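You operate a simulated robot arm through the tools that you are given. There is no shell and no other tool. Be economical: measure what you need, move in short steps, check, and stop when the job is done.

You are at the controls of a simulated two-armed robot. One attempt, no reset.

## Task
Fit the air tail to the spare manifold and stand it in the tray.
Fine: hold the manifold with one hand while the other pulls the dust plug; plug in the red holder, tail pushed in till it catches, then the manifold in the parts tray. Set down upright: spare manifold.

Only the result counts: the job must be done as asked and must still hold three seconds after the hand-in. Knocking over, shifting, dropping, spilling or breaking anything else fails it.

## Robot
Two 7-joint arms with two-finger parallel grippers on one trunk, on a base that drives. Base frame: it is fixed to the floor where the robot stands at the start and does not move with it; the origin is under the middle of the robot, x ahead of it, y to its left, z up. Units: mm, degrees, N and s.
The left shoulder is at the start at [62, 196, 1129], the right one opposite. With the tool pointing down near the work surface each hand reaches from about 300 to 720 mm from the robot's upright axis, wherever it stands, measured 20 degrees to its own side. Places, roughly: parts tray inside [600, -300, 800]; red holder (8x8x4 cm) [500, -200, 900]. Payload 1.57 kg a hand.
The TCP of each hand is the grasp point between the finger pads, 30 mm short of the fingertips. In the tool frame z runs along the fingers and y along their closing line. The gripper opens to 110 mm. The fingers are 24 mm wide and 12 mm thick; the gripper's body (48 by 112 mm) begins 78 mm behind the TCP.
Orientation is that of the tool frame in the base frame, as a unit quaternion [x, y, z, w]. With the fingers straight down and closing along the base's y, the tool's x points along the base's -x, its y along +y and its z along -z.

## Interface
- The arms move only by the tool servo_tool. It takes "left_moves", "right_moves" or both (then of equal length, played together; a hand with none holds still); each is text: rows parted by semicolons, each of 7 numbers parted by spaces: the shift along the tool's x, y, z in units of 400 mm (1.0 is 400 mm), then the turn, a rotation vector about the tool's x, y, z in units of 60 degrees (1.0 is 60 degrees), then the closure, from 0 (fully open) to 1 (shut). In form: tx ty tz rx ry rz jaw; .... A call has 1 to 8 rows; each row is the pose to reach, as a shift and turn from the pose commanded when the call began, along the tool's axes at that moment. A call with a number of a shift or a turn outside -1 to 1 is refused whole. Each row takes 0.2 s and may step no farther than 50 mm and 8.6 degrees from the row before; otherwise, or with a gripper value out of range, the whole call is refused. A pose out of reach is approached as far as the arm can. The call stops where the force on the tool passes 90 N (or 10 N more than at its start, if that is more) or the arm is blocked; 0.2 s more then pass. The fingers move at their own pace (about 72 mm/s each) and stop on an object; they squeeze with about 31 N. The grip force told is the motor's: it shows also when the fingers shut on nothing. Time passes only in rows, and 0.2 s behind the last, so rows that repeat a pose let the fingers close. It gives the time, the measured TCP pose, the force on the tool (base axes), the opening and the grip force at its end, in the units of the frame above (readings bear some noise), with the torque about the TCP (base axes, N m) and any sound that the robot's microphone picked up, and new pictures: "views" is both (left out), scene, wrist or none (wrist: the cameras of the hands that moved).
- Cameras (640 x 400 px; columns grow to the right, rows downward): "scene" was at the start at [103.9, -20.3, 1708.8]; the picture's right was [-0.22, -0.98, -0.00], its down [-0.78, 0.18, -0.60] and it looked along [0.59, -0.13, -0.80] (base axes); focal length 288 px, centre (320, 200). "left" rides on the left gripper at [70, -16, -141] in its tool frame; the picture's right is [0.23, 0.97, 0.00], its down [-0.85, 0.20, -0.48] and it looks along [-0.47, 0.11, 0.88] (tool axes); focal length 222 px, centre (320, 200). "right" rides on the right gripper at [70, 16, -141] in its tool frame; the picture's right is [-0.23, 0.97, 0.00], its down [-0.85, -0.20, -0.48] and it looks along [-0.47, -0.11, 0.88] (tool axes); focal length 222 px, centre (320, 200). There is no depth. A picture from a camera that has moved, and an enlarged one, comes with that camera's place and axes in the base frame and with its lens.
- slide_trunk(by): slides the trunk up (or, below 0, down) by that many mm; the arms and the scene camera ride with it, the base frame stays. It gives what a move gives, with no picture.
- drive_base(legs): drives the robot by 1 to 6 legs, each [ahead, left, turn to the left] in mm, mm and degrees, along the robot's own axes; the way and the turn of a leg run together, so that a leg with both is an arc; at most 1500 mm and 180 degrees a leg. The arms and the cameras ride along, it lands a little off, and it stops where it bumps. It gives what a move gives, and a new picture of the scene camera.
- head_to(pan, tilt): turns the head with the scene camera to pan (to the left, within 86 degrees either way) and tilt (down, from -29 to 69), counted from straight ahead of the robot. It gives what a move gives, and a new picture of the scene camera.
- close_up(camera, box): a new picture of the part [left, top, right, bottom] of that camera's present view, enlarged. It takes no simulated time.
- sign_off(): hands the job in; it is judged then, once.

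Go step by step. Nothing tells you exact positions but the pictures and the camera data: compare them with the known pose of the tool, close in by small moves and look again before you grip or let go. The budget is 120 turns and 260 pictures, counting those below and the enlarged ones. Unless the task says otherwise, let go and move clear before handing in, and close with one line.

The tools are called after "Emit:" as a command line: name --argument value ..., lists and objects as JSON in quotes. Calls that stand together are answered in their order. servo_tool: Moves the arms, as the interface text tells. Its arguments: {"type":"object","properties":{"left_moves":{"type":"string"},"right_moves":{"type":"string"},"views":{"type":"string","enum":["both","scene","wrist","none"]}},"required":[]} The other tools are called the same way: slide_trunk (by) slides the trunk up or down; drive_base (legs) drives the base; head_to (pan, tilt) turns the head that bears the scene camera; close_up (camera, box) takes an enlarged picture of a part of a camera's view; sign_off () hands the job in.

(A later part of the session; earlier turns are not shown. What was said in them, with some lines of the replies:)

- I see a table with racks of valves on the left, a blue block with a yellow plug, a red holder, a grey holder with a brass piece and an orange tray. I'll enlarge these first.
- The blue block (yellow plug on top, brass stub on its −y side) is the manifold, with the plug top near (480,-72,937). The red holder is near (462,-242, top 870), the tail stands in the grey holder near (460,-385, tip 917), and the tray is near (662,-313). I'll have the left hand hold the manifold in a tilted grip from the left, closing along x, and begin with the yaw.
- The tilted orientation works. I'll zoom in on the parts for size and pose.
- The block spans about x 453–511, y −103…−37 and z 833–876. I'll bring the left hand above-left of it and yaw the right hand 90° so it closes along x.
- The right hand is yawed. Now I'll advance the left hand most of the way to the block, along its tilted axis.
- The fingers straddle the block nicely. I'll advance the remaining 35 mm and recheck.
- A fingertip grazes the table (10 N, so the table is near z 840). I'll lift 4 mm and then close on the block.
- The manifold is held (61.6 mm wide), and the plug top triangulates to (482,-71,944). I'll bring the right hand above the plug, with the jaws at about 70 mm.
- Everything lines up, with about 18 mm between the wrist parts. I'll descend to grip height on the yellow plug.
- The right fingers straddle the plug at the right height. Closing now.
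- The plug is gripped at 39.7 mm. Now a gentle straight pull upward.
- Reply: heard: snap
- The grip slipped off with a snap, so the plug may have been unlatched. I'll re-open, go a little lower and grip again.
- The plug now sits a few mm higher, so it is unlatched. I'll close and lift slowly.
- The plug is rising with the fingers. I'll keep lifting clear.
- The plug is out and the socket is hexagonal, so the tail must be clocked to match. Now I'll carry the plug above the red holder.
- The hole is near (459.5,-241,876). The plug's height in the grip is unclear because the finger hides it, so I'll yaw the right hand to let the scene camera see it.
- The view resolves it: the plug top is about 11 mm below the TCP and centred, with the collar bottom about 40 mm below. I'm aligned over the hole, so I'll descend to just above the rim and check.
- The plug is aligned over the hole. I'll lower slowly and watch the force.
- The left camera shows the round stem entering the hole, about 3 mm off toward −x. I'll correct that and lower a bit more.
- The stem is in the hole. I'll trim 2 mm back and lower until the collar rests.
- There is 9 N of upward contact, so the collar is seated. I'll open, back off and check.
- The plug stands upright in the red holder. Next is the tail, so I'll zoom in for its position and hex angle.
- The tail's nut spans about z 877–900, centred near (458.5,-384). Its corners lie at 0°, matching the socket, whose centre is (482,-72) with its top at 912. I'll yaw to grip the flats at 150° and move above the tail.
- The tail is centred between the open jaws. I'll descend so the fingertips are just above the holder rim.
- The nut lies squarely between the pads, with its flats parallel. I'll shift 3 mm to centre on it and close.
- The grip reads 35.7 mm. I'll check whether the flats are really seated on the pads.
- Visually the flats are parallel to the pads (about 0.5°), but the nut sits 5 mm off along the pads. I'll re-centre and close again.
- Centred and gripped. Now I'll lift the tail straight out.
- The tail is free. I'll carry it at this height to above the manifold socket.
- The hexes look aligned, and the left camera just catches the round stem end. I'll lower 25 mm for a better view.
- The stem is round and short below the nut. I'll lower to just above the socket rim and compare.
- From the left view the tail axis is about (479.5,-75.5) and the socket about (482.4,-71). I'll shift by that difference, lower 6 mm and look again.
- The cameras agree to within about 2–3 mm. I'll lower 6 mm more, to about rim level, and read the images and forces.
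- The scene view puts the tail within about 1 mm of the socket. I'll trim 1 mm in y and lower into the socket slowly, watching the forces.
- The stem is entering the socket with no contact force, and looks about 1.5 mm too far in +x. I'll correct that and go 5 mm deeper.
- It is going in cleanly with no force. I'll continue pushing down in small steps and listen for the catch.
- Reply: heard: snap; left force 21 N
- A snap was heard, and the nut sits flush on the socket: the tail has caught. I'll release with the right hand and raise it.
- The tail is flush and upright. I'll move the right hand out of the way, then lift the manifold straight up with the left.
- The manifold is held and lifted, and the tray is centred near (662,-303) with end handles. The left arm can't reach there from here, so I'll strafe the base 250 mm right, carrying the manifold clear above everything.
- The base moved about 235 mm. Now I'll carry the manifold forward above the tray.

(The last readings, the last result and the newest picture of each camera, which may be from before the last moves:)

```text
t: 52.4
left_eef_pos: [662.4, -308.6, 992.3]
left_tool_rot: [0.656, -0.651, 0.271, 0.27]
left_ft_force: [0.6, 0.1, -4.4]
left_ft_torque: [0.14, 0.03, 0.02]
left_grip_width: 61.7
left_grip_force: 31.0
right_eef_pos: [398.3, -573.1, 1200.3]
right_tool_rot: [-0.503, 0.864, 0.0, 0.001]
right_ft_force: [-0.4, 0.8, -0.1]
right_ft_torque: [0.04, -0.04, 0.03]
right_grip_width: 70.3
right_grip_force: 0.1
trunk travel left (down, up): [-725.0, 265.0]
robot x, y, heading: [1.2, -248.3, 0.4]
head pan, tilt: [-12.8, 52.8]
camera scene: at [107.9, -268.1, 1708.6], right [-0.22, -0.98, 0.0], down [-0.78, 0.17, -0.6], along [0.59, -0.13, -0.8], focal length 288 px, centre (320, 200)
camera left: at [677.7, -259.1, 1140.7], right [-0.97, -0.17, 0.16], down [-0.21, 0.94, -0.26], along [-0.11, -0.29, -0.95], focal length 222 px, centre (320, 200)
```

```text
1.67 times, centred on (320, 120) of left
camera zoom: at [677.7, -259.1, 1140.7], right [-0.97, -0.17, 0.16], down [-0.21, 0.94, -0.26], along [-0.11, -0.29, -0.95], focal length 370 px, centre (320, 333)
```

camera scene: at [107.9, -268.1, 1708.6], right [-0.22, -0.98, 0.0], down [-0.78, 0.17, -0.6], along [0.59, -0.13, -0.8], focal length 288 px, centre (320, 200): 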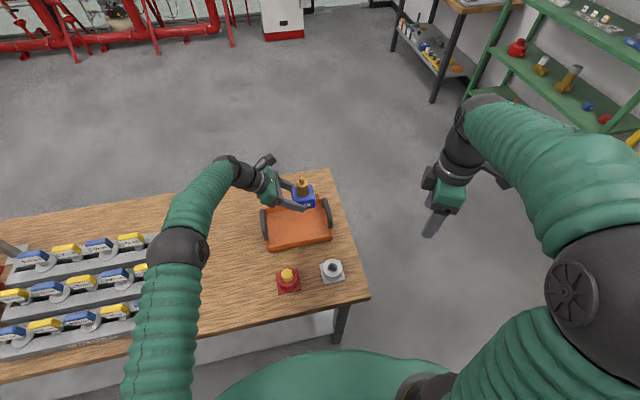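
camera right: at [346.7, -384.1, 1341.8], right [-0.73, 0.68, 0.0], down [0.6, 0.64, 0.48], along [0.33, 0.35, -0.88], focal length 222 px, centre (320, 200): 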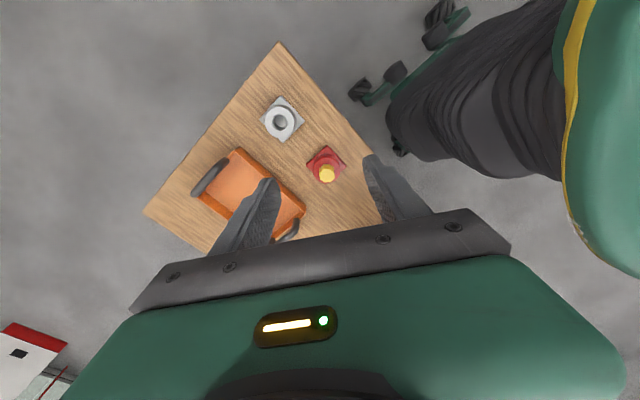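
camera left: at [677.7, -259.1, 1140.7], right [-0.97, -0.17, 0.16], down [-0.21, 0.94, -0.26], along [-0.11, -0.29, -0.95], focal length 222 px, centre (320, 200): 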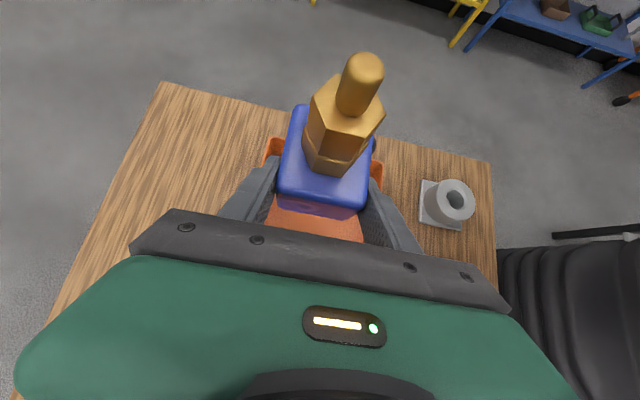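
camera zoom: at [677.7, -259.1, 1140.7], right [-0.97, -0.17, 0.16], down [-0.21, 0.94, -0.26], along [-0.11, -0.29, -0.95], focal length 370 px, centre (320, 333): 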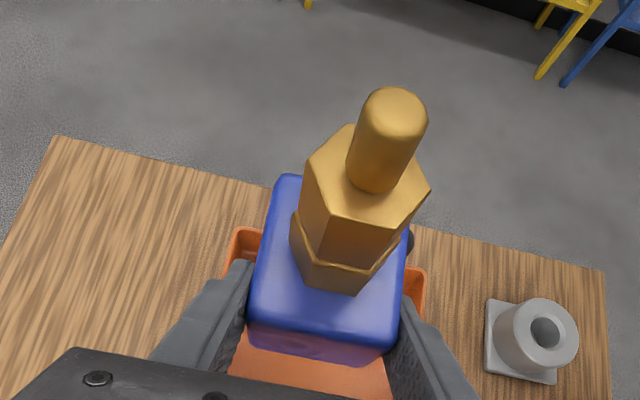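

I'm above the tray, whose centre is now at (655,-308), with the manifold centre at about (662,-333). I'll adjust slightly and descend to about 25 mm above the floor.

Emit:
servo_tool --left_moves "-0.014 0.0125 -0.014 0 0 0 1; -0.074 0.0125 0.046 0 0 0 1; -0.134 0.0125 0.106 0 0 0 1; -0.1695 0.0125 0.1415 0 0 0 1; -0.1695 0.0125 0.1415 0 0 0 1"

Emit:
close_up --camera "scene" --box '[220, 180, 360, 280]'

Emit:
close_up --camera "left" --box '[160, 0, 480, 240]'

```text
t: 53.6
left_eef_pos: [659.3, -298.0, 902.7]
left_tool_rot: [0.655, -0.652, 0.271, 0.269]
left_ft_force: [-0.4, 0.8, -4.7]
left_ft_torque: [0.11, -0.02, -0.02]
left_grip_width: 61.8
left_grip_force: 31.2
right_eef_pos: [397.6, -571.3, 1200.8]
right_tool_rot: [-0.504, 0.864, -0.001, 0.0]
right_ft_force: [0.2, -0.3, -0.3]
right_ft_torque: [-0.01, 0.02, -0.03]
right_grip_width: 70.5
right_grip_force: 0.0
trunk travel left (down, up): [-725.0, 265.0]
robot x, y, heading: [-1.9, -246.4, 0.2]
head pan, tilt: [-12.8, 52.8]
camera scene: at [107.6, -266.1, 1708.6], right [-0.22, -0.98, 0.0], down [-0.78, 0.17, -0.6], along [0.59, -0.13, -0.8], focal length 288 px, centre (320, 200)
camera left: at [673.4, -249.6, 1051.6], right [-0.97, -0.17, 0.16], down [-0.21, 0.94, -0.27], along [-0.11, -0.29, -0.95], focal length 222 px, centre (320, 200)
```

scene: 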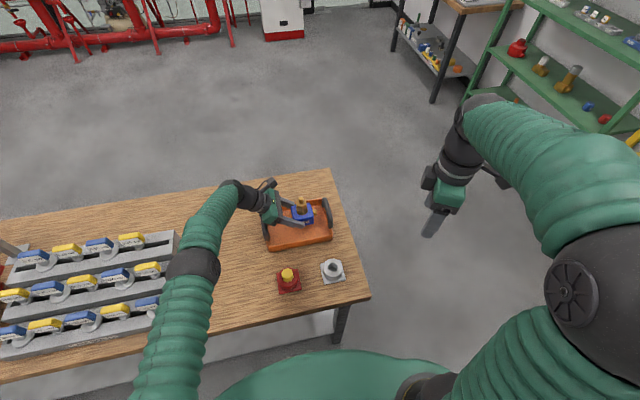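
left: 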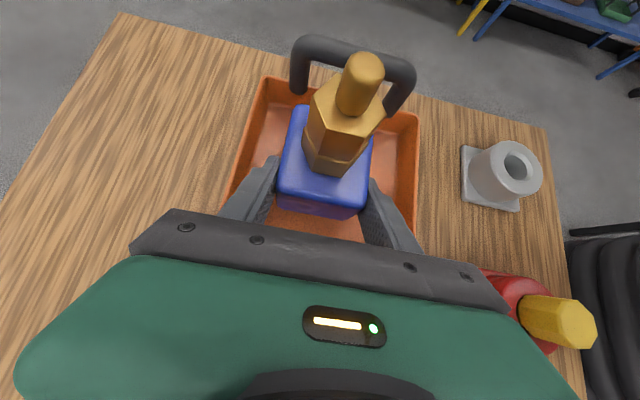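

```text
4.00 times, centred on (290, 230) of scene
camera zoom: at [107.6, -266.1, 1708.6], right [-0.22, -0.98, 0.0], down [-0.78, 0.17, -0.6], along [0.59, -0.13, -0.8], focal length 1151 px, centre (440, 80)
```

zoom: 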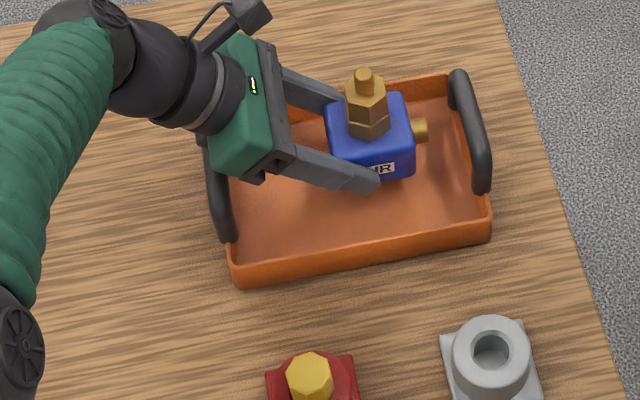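

```text
1.67 times, centred on (320, 120) of left
camera zoom: at [673.4, -249.6, 1051.6], right [-0.97, -0.17, 0.16], down [-0.21, 0.94, -0.27], along [-0.11, -0.29, -0.95], focal length 370 px, centre (320, 333)
```

zoom: 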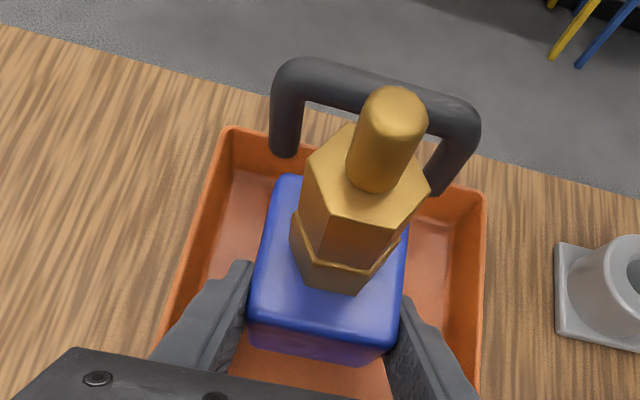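

The manifold is well inside the tray, and the left hand clears the handle (top about 917) by about 25 mm. I'll lower slowly to contact.

Emit:
servo_tool --left_moves "-0.015 0 0.015 0 0 0 1; -0.028 0 0.028 0 0 0 1; -0.035 0 0.035 0 0 0 1; -0.039 0 0.039 0 0 0 1; -0.039 0 0.039 0 0 0 1"

Emit:
close_up --camera "scene" --box '[240, 180, 340, 260]'

```text
t: 54.8
left_eef_pos: [655.7, -301.8, 885.6]
left_tool_rot: [0.655, -0.651, 0.273, 0.268]
left_ft_force: [3.0, -9.9, 23.3]
left_ft_torque: [3.1, 0.28, -0.25]
left_grip_width: 61.7
left_grip_force: 31.1
right_eef_pos: [394.7, -572.9, 1202.0]
right_tool_rot: [-0.505, 0.863, 0.0, 0.001]
right_ft_force: [-0.4, 0.0, -1.2]
right_ft_torque: [0.02, -0.03, 0.01]
right_grip_width: 70.6
right_grip_force: 0.1
trunk travel left (down, up): [-725.0, 265.0]
robot x, y, heading: [2.3, -249.3, 0.4]
head pan, tilt: [-12.8, 52.8]
camera scene: at [101.5, -270.5, 1709.2], right [-0.22, -0.98, 0.0], down [-0.78, 0.17, -0.6], along [0.59, -0.13, -0.8], focal length 288 px, centre (320, 200)
camera left: at [670.1, -251.1, 1032.9], right [-0.97, -0.17, 0.16], down [-0.21, 0.94, -0.27], along [-0.1, -0.29, -0.95], focal length 222 px, centre (320, 200)
```

scene: 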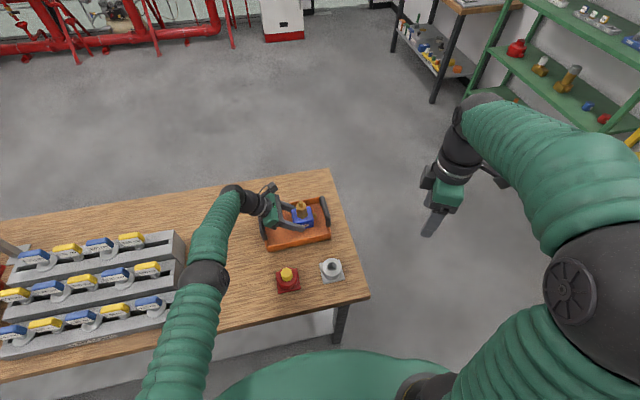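
left: 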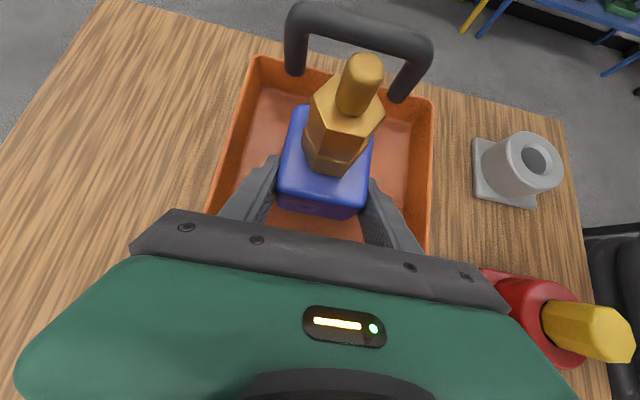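

```text
5.00 times, centred on (290, 220) of scene
camera zoom: at [101.5, -270.5, 1709.2], right [-0.22, -0.98, 0.0], down [-0.78, 0.17, -0.6], along [0.59, -0.13, -0.8], focal length 1439 px, centre (470, 100)
```

zoom: 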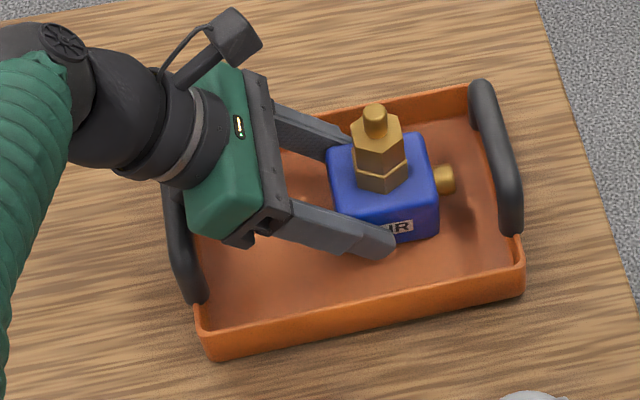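

There is a large torque: the underside of the left gripper is resting on the tray handle, and the manifold is not on the floor. I'll back straight up and check the tray.

Emit:
servo_tool --left_moves "0.02 0 -0.02 0 0 0 1; 0.06 0 -0.06 0 0 0 1; 0.1 0 -0.1 0 0 0 1; 0.1 0 -0.1 0 0 0 1"

Emit:
close_up --camera "scene" --box '[220, 180, 360, 280]'

Emit:
close_up --camera "left" --box '[160, 0, 480, 240]'

```text
t: 55.8
left_eef_pos: [657.6, -299.9, 937.1]
left_tool_rot: [0.656, -0.651, 0.27, 0.27]
left_ft_force: [0.4, 0.1, -4.9]
left_ft_torque: [0.12, -0.02, 0.01]
left_grip_width: 61.8
left_grip_force: 30.6
right_eef_pos: [399.2, -574.5, 1200.2]
right_tool_rot: [-0.504, 0.864, 0.0, 0.0]
right_ft_force: [-0.2, 1.0, -1.0]
right_ft_torque: [0.01, 0.01, -0.03]
right_grip_width: 70.4
right_grip_force: 0.0
trunk travel left (down, up): [-725.0, 265.0]
robot x, y, heading: [0.5, -247.5, 0.5]
head pan, tilt: [-12.8, 52.8]
camera scene: at [109.3, -268.1, 1708.4], right [-0.22, -0.98, 0.0], down [-0.78, 0.17, -0.6], along [0.59, -0.13, -0.8], focal length 288 px, centre (320, 200)
camera left: at [673.3, -250.4, 1085.1], right [-0.97, -0.17, 0.16], down [-0.21, 0.94, -0.26], along [-0.11, -0.29, -0.95], focal length 222 px, centre (320, 200)
```

scene: 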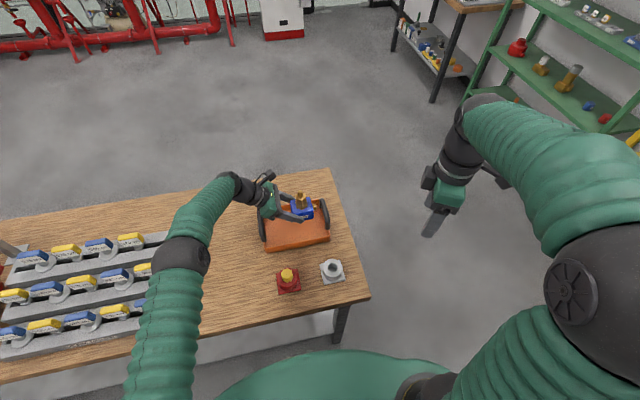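
left: 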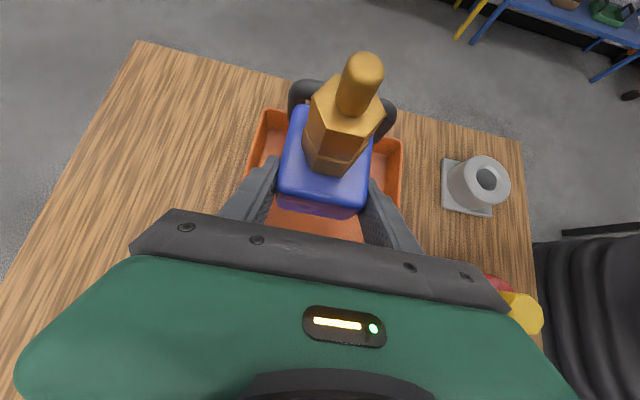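

```text
4.00 times, centred on (290, 230) of scene
camera zoom: at [109.3, -268.1, 1708.4], right [-0.22, -0.98, 0.0], down [-0.78, 0.17, -0.6], along [0.59, -0.13, -0.8], focal length 1151 px, centre (440, 80)
```

zoom: 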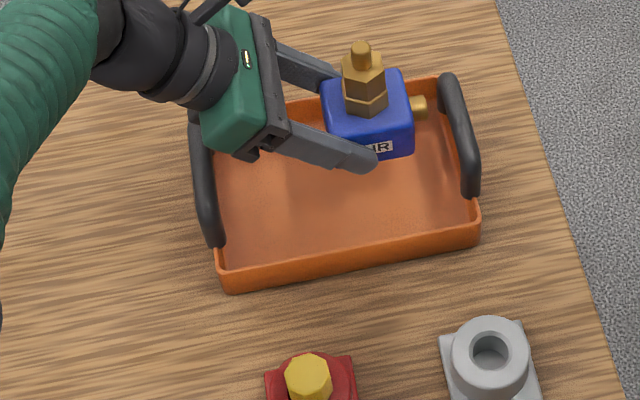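

```text
1.67 times, centred on (320, 120) of left
camera zoom: at [673.3, -250.4, 1085.1], right [-0.97, -0.17, 0.16], down [-0.21, 0.94, -0.26], along [-0.11, -0.29, -0.95], focal length 370 px, centre (320, 333)
```

zoom: 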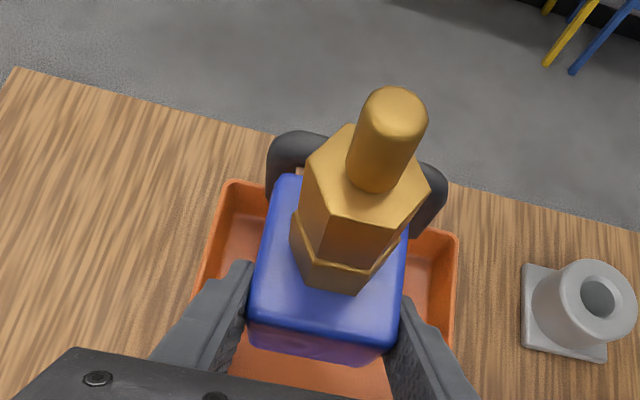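

The tray was dragged roughly 7 mm. I'll yaw the manifold 30° at this height so the hand comes in over the tray's near-left corner, well clear of the handle.

Emit:
servo_tool --left_moves "0 0.006 0 0.089 0 -0.089 1; 0 0.012 0 0.177 0 -0.177 1; 0 0.018 0 0.266 0 -0.266 1; 0 0.025 0 0.354 0 -0.354 1; 0 0.025 0 0.354 0 -0.354 1"

Emit:
close_up --camera "scene" --box '[220, 180, 360, 280]'

Emit:
close_up --camera "left" --box '[160, 0, 480, 240]'

```text
t: 57.0
left_eef_pos: [648.6, -297.5, 939.1]
left_tool_rot: [0.803, -0.457, 0.333, 0.189]
left_ft_force: [0.2, -0.5, -4.5]
left_ft_torque: [0.09, 0.09, 0.0]
left_grip_width: 61.5
left_grip_force: 30.6
right_eef_pos: [398.2, -570.7, 1200.9]
right_tool_rot: [-0.504, 0.864, -0.001, 0.0]
right_ft_force: [0.3, -0.2, 0.3]
right_ft_torque: [-0.01, 0.01, 0.0]
right_grip_width: 70.5
right_grip_force: 0.1
trunk travel left (down, up): [-725.0, 265.0]
robot x, y, heading: [3.0, -245.8, 0.3]
head pan, tilt: [-12.8, 52.8]
camera scene: at [107.8, -265.2, 1708.6], right [-0.22, -0.98, 0.0], down [-0.78, 0.17, -0.6], along [0.59, -0.13, -0.8], focal length 288 px, centre (320, 200)
camera left: at [635.2, -246.8, 1086.8], right [-0.76, -0.63, 0.16], down [-0.65, 0.71, -0.27], along [0.05, -0.31, -0.95], focal length 222 px, centre (320, 200)
```

scene: 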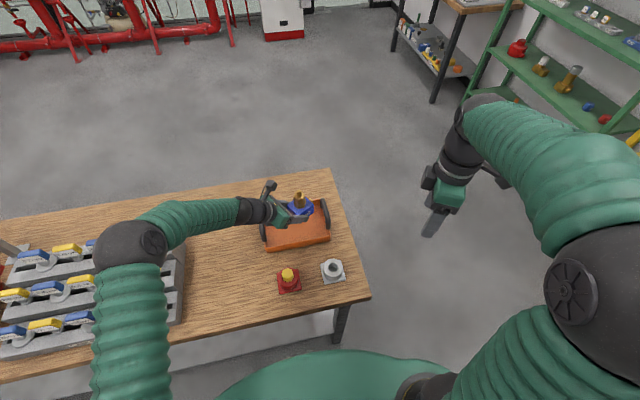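
left: 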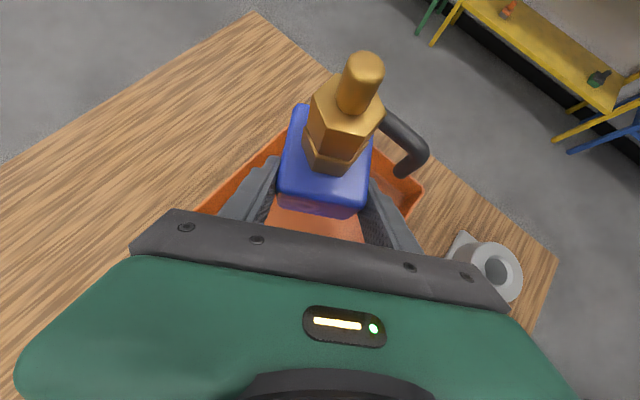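

```text
4.00 times, centred on (290, 230) of scene
camera zoom: at [107.8, -265.2, 1708.6], right [-0.22, -0.98, 0.0], down [-0.78, 0.17, -0.6], along [0.59, -0.13, -0.8], focal length 1151 px, centre (440, 80)
```

zoom: 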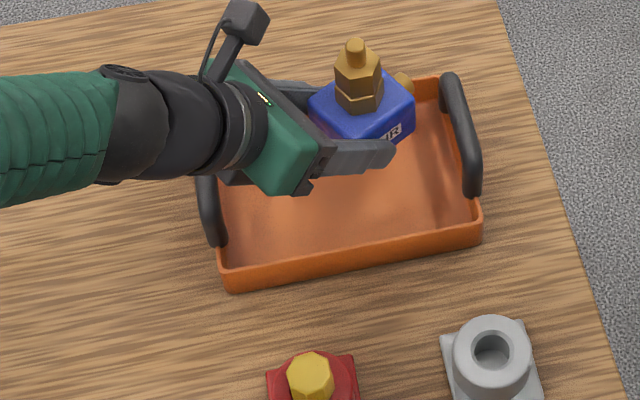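

```text
1.67 times, centred on (320, 120) of left
camera zoom: at [635.2, -246.8, 1086.8], right [-0.76, -0.63, 0.16], down [-0.65, 0.71, -0.27], along [0.05, -0.31, -0.95], focal length 370 px, centre (320, 333)
```

zoom: 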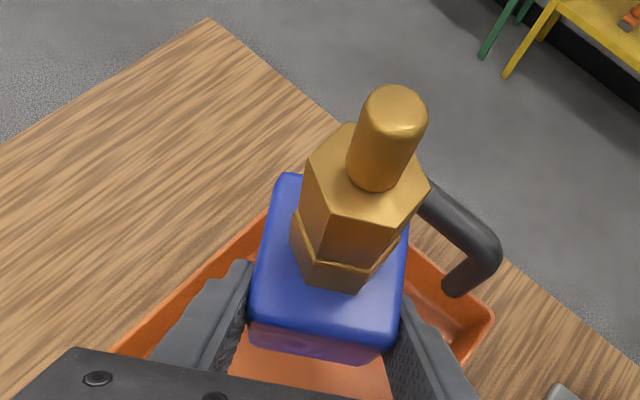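

The hand now approaches over the near-left corner. I'll descend 40 mm and check the forces.

Emit:
servo_tool --left_moves "-0.03 0 0.03 0 0 0 1; -0.055 0 0.055 0 0 0 1; -0.0707 0 0.0707 0 0 0 1; -0.0707 0 0.0707 0 0 0 1"

Emit:
close_up --camera "scene" --box '[220, 180, 360, 280]'

```text
t: 58.0
left_eef_pos: [646.7, -298.3, 899.9]
left_tool_rot: [0.802, -0.459, 0.332, 0.19]
left_ft_force: [0.0, 0.1, -4.8]
left_ft_torque: [0.12, 0.05, -0.05]
left_grip_width: 61.5
left_grip_force: 31.0
right_eef_pos: [397.7, -571.4, 1202.0]
right_tool_rot: [-0.504, 0.864, -0.002, 0.0]
right_ft_force: [-0.6, 0.0, -0.3]
right_ft_torque: [0.02, -0.03, 0.01]
right_grip_width: 70.5
right_grip_force: 0.1
trunk travel left (down, up): [-725.0, 265.0]
robot x, y, heading: [2.9, -242.5, 0.1]
head pan, tilt: [-12.8, 52.8]
camera scene: at [107.5, -265.5, 1708.6], right [-0.22, -0.98, 0.0], down [-0.78, 0.17, -0.6], along [0.59, -0.13, -0.8], focal length 288 px, centre (320, 200)
camera left: at [634.5, -247.9, 1046.4], right [-0.76, -0.63, 0.16], down [-0.65, 0.71, -0.27], along [0.05, -0.31, -0.95], focal length 222 px, centre (320, 200)
```

scene: 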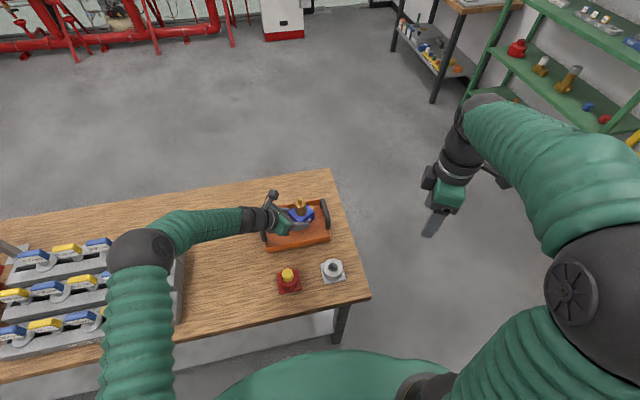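
left: 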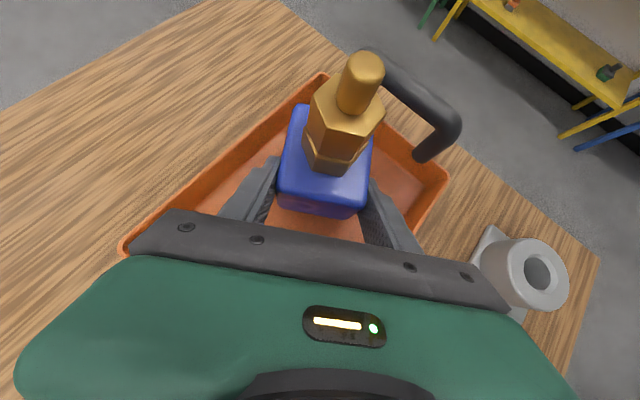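

```text
4.00 times, centred on (290, 230) of scene
camera zoom: at [107.5, -265.5, 1708.6], right [-0.22, -0.98, 0.0], down [-0.78, 0.17, -0.6], along [0.59, -0.13, -0.8], focal length 1151 px, centre (440, 80)
```

zoom: 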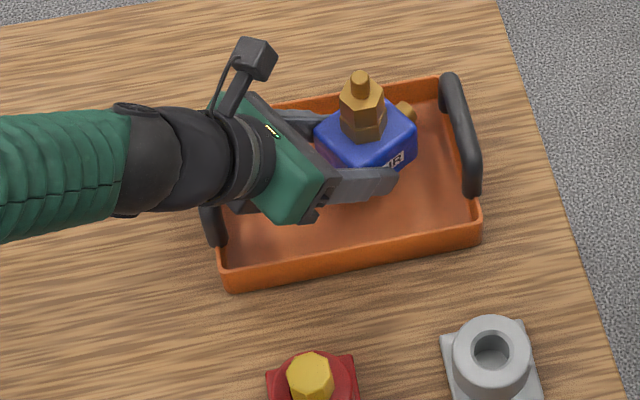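

All clear. I'll nudge 8 mm toward the tray centre and lower until the manifold bears on the floor.

Emit:
servo_tool --left_moves "-0.007 0.0173 -0.007 0 0 0 1; -0.0211 0.0173 0.0071 0 0 0 1; -0.0318 0.0173 0.0178 0 0 0 1; -0.0371 0.0173 0.0231 0 0 0 1; -0.0371 0.0173 0.0231 0 0 0 1" --views "none"

Emit:
close_up --camera "scene" --box '[220, 180, 360, 280]'

```text
t: 59.2
left_eef_pos: [638.4, -298.3, 881.4]
left_tool_rot: [0.802, -0.458, 0.332, 0.19]
left_ft_force: [-0.2, -0.2, -4.5]
left_ft_torque: [0.09, 0.07, -0.02]
left_grip_width: 62.1
left_grip_force: 30.9
right_eef_pos: [398.7, -571.7, 1201.2]
right_tool_rot: [-0.503, 0.864, -0.001, 0.0]
right_ft_force: [-1.3, 0.4, 0.2]
right_ft_torque: [0.0, 0.01, -0.03]
right_grip_width: 70.7
right_grip_force: 0.0
trunk travel left (down, up): [-725.0, 265.0]
robot x, y, heading: [1.3, -248.8, 0.5]
head pan, tilt: [-12.8, 52.8]
```

```text
4.00 times, centred on (290, 230) of scene
camera zoom: at [107.6, -265.5, 1708.6], right [-0.22, -0.98, 0.0], down [-0.78, 0.17, -0.6], along [0.59, -0.13, -0.8], focal length 1151 px, centre (440, 80)
```

zoom: 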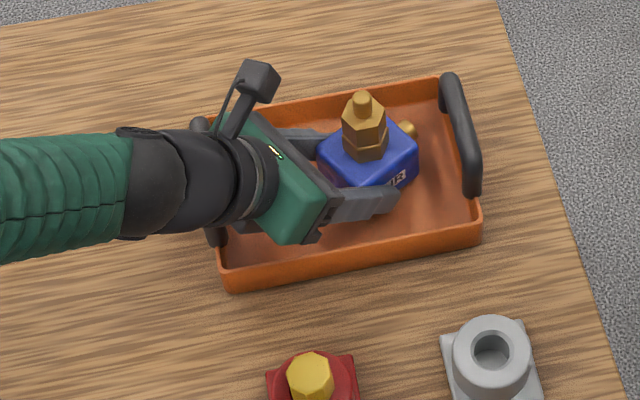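

No contact yet at z 881. I'll go down in 1.5–2 mm steps.

Emit:
servo_tool --left_moves "-0.003 0 0.003 0 0 0 1; -0.006 0 0.006 0 0 0 1; -0.006 0 0.006 0 0 0 1" --views "none"

```text
t: 60.0
left_eef_pos: [639.9, -298.3, 879.3]
left_tool_rot: [0.802, -0.457, 0.334, 0.19]
left_ft_force: [0.9, -0.5, -1.0]
left_ft_torque: [0.1, 0.19, 0.01]
left_grip_width: 61.9
left_grip_force: 30.8
right_eef_pos: [396.8, -570.3, 1201.2]
right_tool_rot: [-0.504, 0.864, -0.001, 0.0]
right_ft_force: [0.2, -0.3, -0.2]
right_ft_torque: [0.0, 0.01, -0.01]
right_grip_width: 70.4
right_grip_force: 0.1
trunk travel left (down, up): [-725.0, 265.0]
robot x, y, heading: [2.9, -246.6, 0.6]
head pan, tilt: [-12.8, 52.8]
```

The floor is starting to carry the weight. I'll go 1 mm more, then open to about 78 mm.

Emit:
servo_tool --left_moves "-0.002 0 0.002 0 0 0 1; -0.002 0 0.002 0 0 0 1; -0.002 0 0.002 0 0 0 0.38; -0.002 0 0.002 0 0 0 0.3; -0.002 0 0.002 0 0 0 0.3; -0.002 0 0.002 0 0 0 0.3"

Emit:
close_up --camera "scene" --box '[220, 180, 360, 280]'

Emit:
close_up --camera "left" --box '[160, 0, 480, 240]'

```text
t: 61.4
left_eef_pos: [639.6, -297.1, 876.6]
left_tool_rot: [0.802, -0.459, 0.332, 0.19]
left_ft_force: [0.1, 0.7, -0.1]
left_ft_torque: [-0.01, -0.03, 0.02]
left_grip_width: 76.7
left_grip_force: 0.1
right_eef_pos: [398.8, -571.5, 1201.0]
right_tool_rot: [-0.505, 0.863, 0.0, 0.0]
right_ft_force: [0.8, -0.1, -1.0]
right_ft_torque: [-0.01, 0.0, -0.04]
right_grip_width: 70.3
right_grip_force: 0.0
trunk travel left (down, up): [-725.0, 265.0]
robot x, y, heading: [-3.3, -244.1, 0.5]
head pan, tilt: [-12.8, 52.8]
camera scene: at [106.5, -265.3, 1708.7], right [-0.22, -0.98, 0.0], down [-0.78, 0.17, -0.6], along [0.59, -0.13, -0.8], focal length 288 px, centre (320, 200)
camera left: at [626.5, -246.7, 1025.5], right [-0.76, -0.63, 0.16], down [-0.65, 0.71, -0.27], along [0.05, -0.31, -0.95], focal length 222 px, centre (320, 200)
```

scene: 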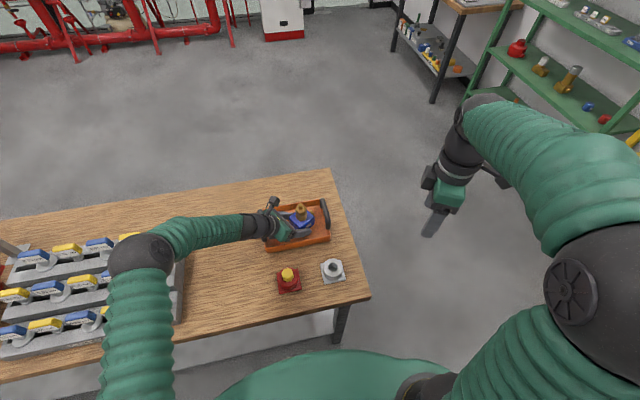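
left: 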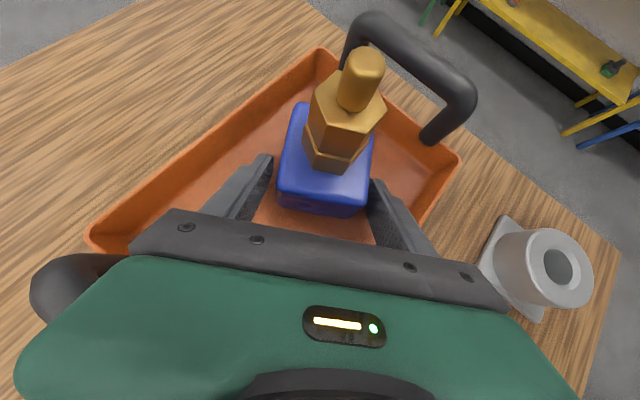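

```text
4.00 times, centred on (290, 230) of scene
camera zoom: at [106.5, -265.3, 1708.7], right [-0.22, -0.98, 0.0], down [-0.78, 0.17, -0.6], along [0.59, -0.13, -0.8], focal length 1151 px, centre (440, 80)
```

zoom: 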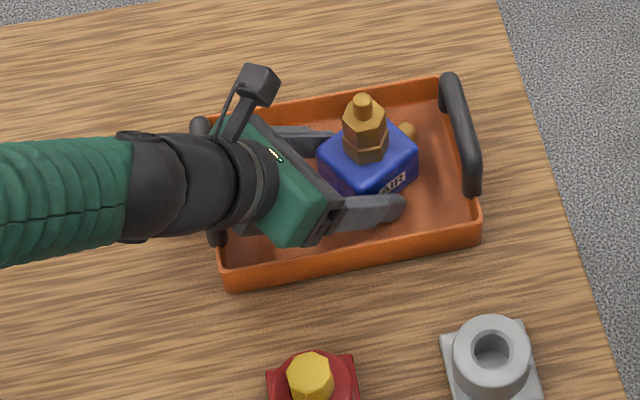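

```text
1.67 times, centred on (320, 120) of left
camera zoom: at [626.5, -246.7, 1025.5], right [-0.76, -0.63, 0.16], down [-0.65, 0.71, -0.27], along [0.05, -0.31, -0.95], focal length 370 px, centre (320, 333)
```

zoom: 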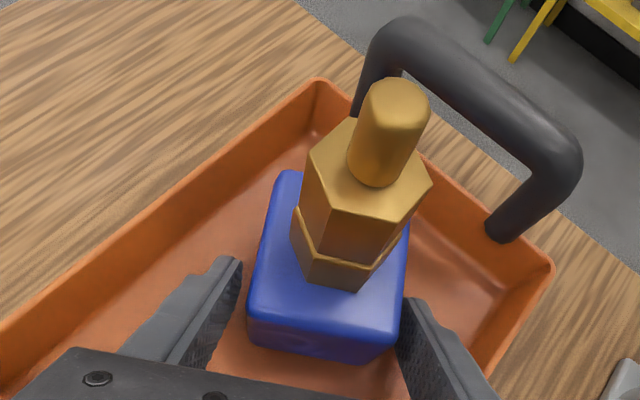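

The manifold stands on the tray floor and is released. One finger is close to the block, so I'll centre 4 mm and then raise straight up.

Emit:
servo_tool --left_moves "0 0.01 0 0 0 0 0.3; 0.02 0.01 -0.02 0 0 0 0.3; 0.06 0.01 -0.06 0 0 0 0.3; 0.12 0.01 -0.12 0 0 0 0.3; 0.2 0.01 -0.2 0 0 0 0.3; 0.28 0.01 -0.28 0 0 0 0.3; 0.36 0.01 -0.36 0 0 0 0.3; 0.36 0.01 -0.36 0 0 0 0.3"

Emit:
close_up --camera "scene" --box '[220, 180, 380, 300]'

Emit:
close_up --camera "left" --box '[160, 0, 480, 240]'

```text
t: 63.2
left_eef_pos: [634.8, -300.4, 1081.5]
left_tool_rot: [0.802, -0.458, 0.332, 0.19]
left_ft_force: [0.4, 0.0, 0.2]
left_ft_torque: [0.0, 0.0, 0.03]
left_grip_width: 77.2
left_grip_force: 0.2
right_eef_pos: [398.4, -570.9, 1200.9]
right_tool_rot: [-0.504, 0.864, -0.001, 0.0]
right_ft_force: [0.5, 0.0, -0.5]
right_ft_torque: [0.02, 0.0, -0.01]
right_grip_width: 70.5
right_grip_force: 0.0
trunk travel left (down, up): [-725.0, 265.0]
robot x, y, heading: [0.1, -245.6, 0.4]
head pan, tilt: [-12.8, 52.8]
camera scene: at [106.5, -265.8, 1708.7], right [-0.22, -0.98, 0.0], down [-0.78, 0.17, -0.6], along [0.59, -0.13, -0.8], focal length 288 px, centre (320, 200)
camera left: at [622.5, -249.3, 1229.8], right [-0.76, -0.63, 0.16], down [-0.65, 0.71, -0.27], along [0.05, -0.31, -0.95], focal length 222 px, centre (320, 200)
```

scene: 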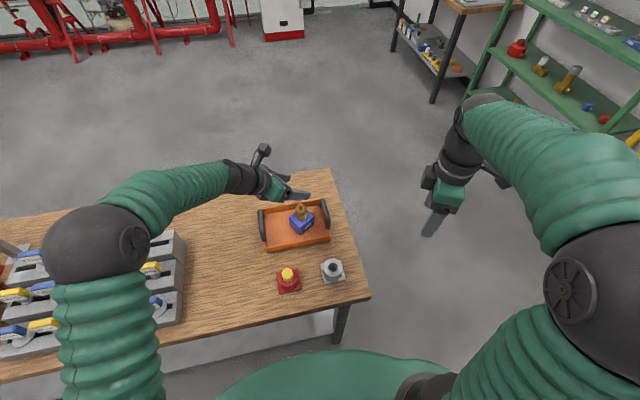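
left: 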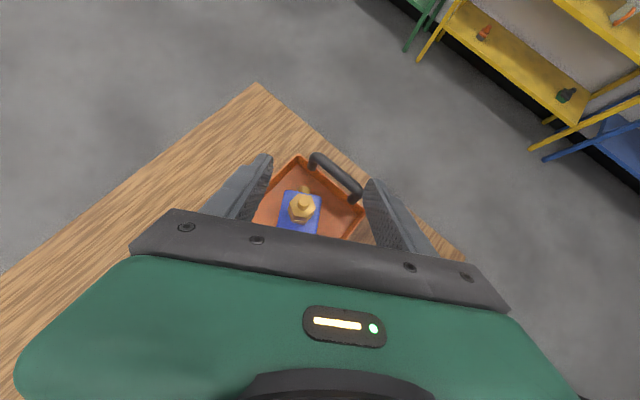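

```text
3.33 times, centred on (300, 240) of scene
camera zoom: at [106.5, -265.8, 1708.7], right [-0.22, -0.98, 0.0], down [-0.78, 0.17, -0.6], along [0.59, -0.13, -0.8], focal length 959 px, centre (387, 67)
```

zoom: 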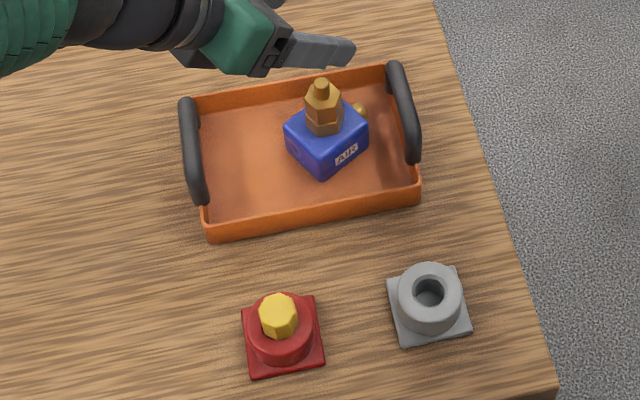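

```text
1.67 times, centred on (320, 120) of left
camera zoom: at [622.5, -249.3, 1229.8], right [-0.76, -0.63, 0.16], down [-0.65, 0.71, -0.27], along [0.05, -0.31, -0.95], focal length 370 px, centre (320, 333)
```

zoom: 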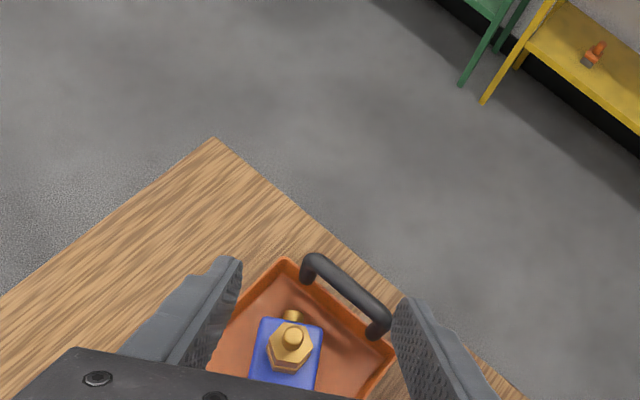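

The manifold stands upright in the tray with the tail latched, the plug is in the red holder, and both hands are clear. I'm handing the job in.

Emit:
sign_off

```text
The job is handed in.
```

The job is handed in: the tail snapped into the manifold, the manifold stands upright in the parts tray, and the dust plug is in the red holder. On the first try at setting the manifold down, the left gripper caught the tray handle and dragged the tray about 7 mm; I left it there.
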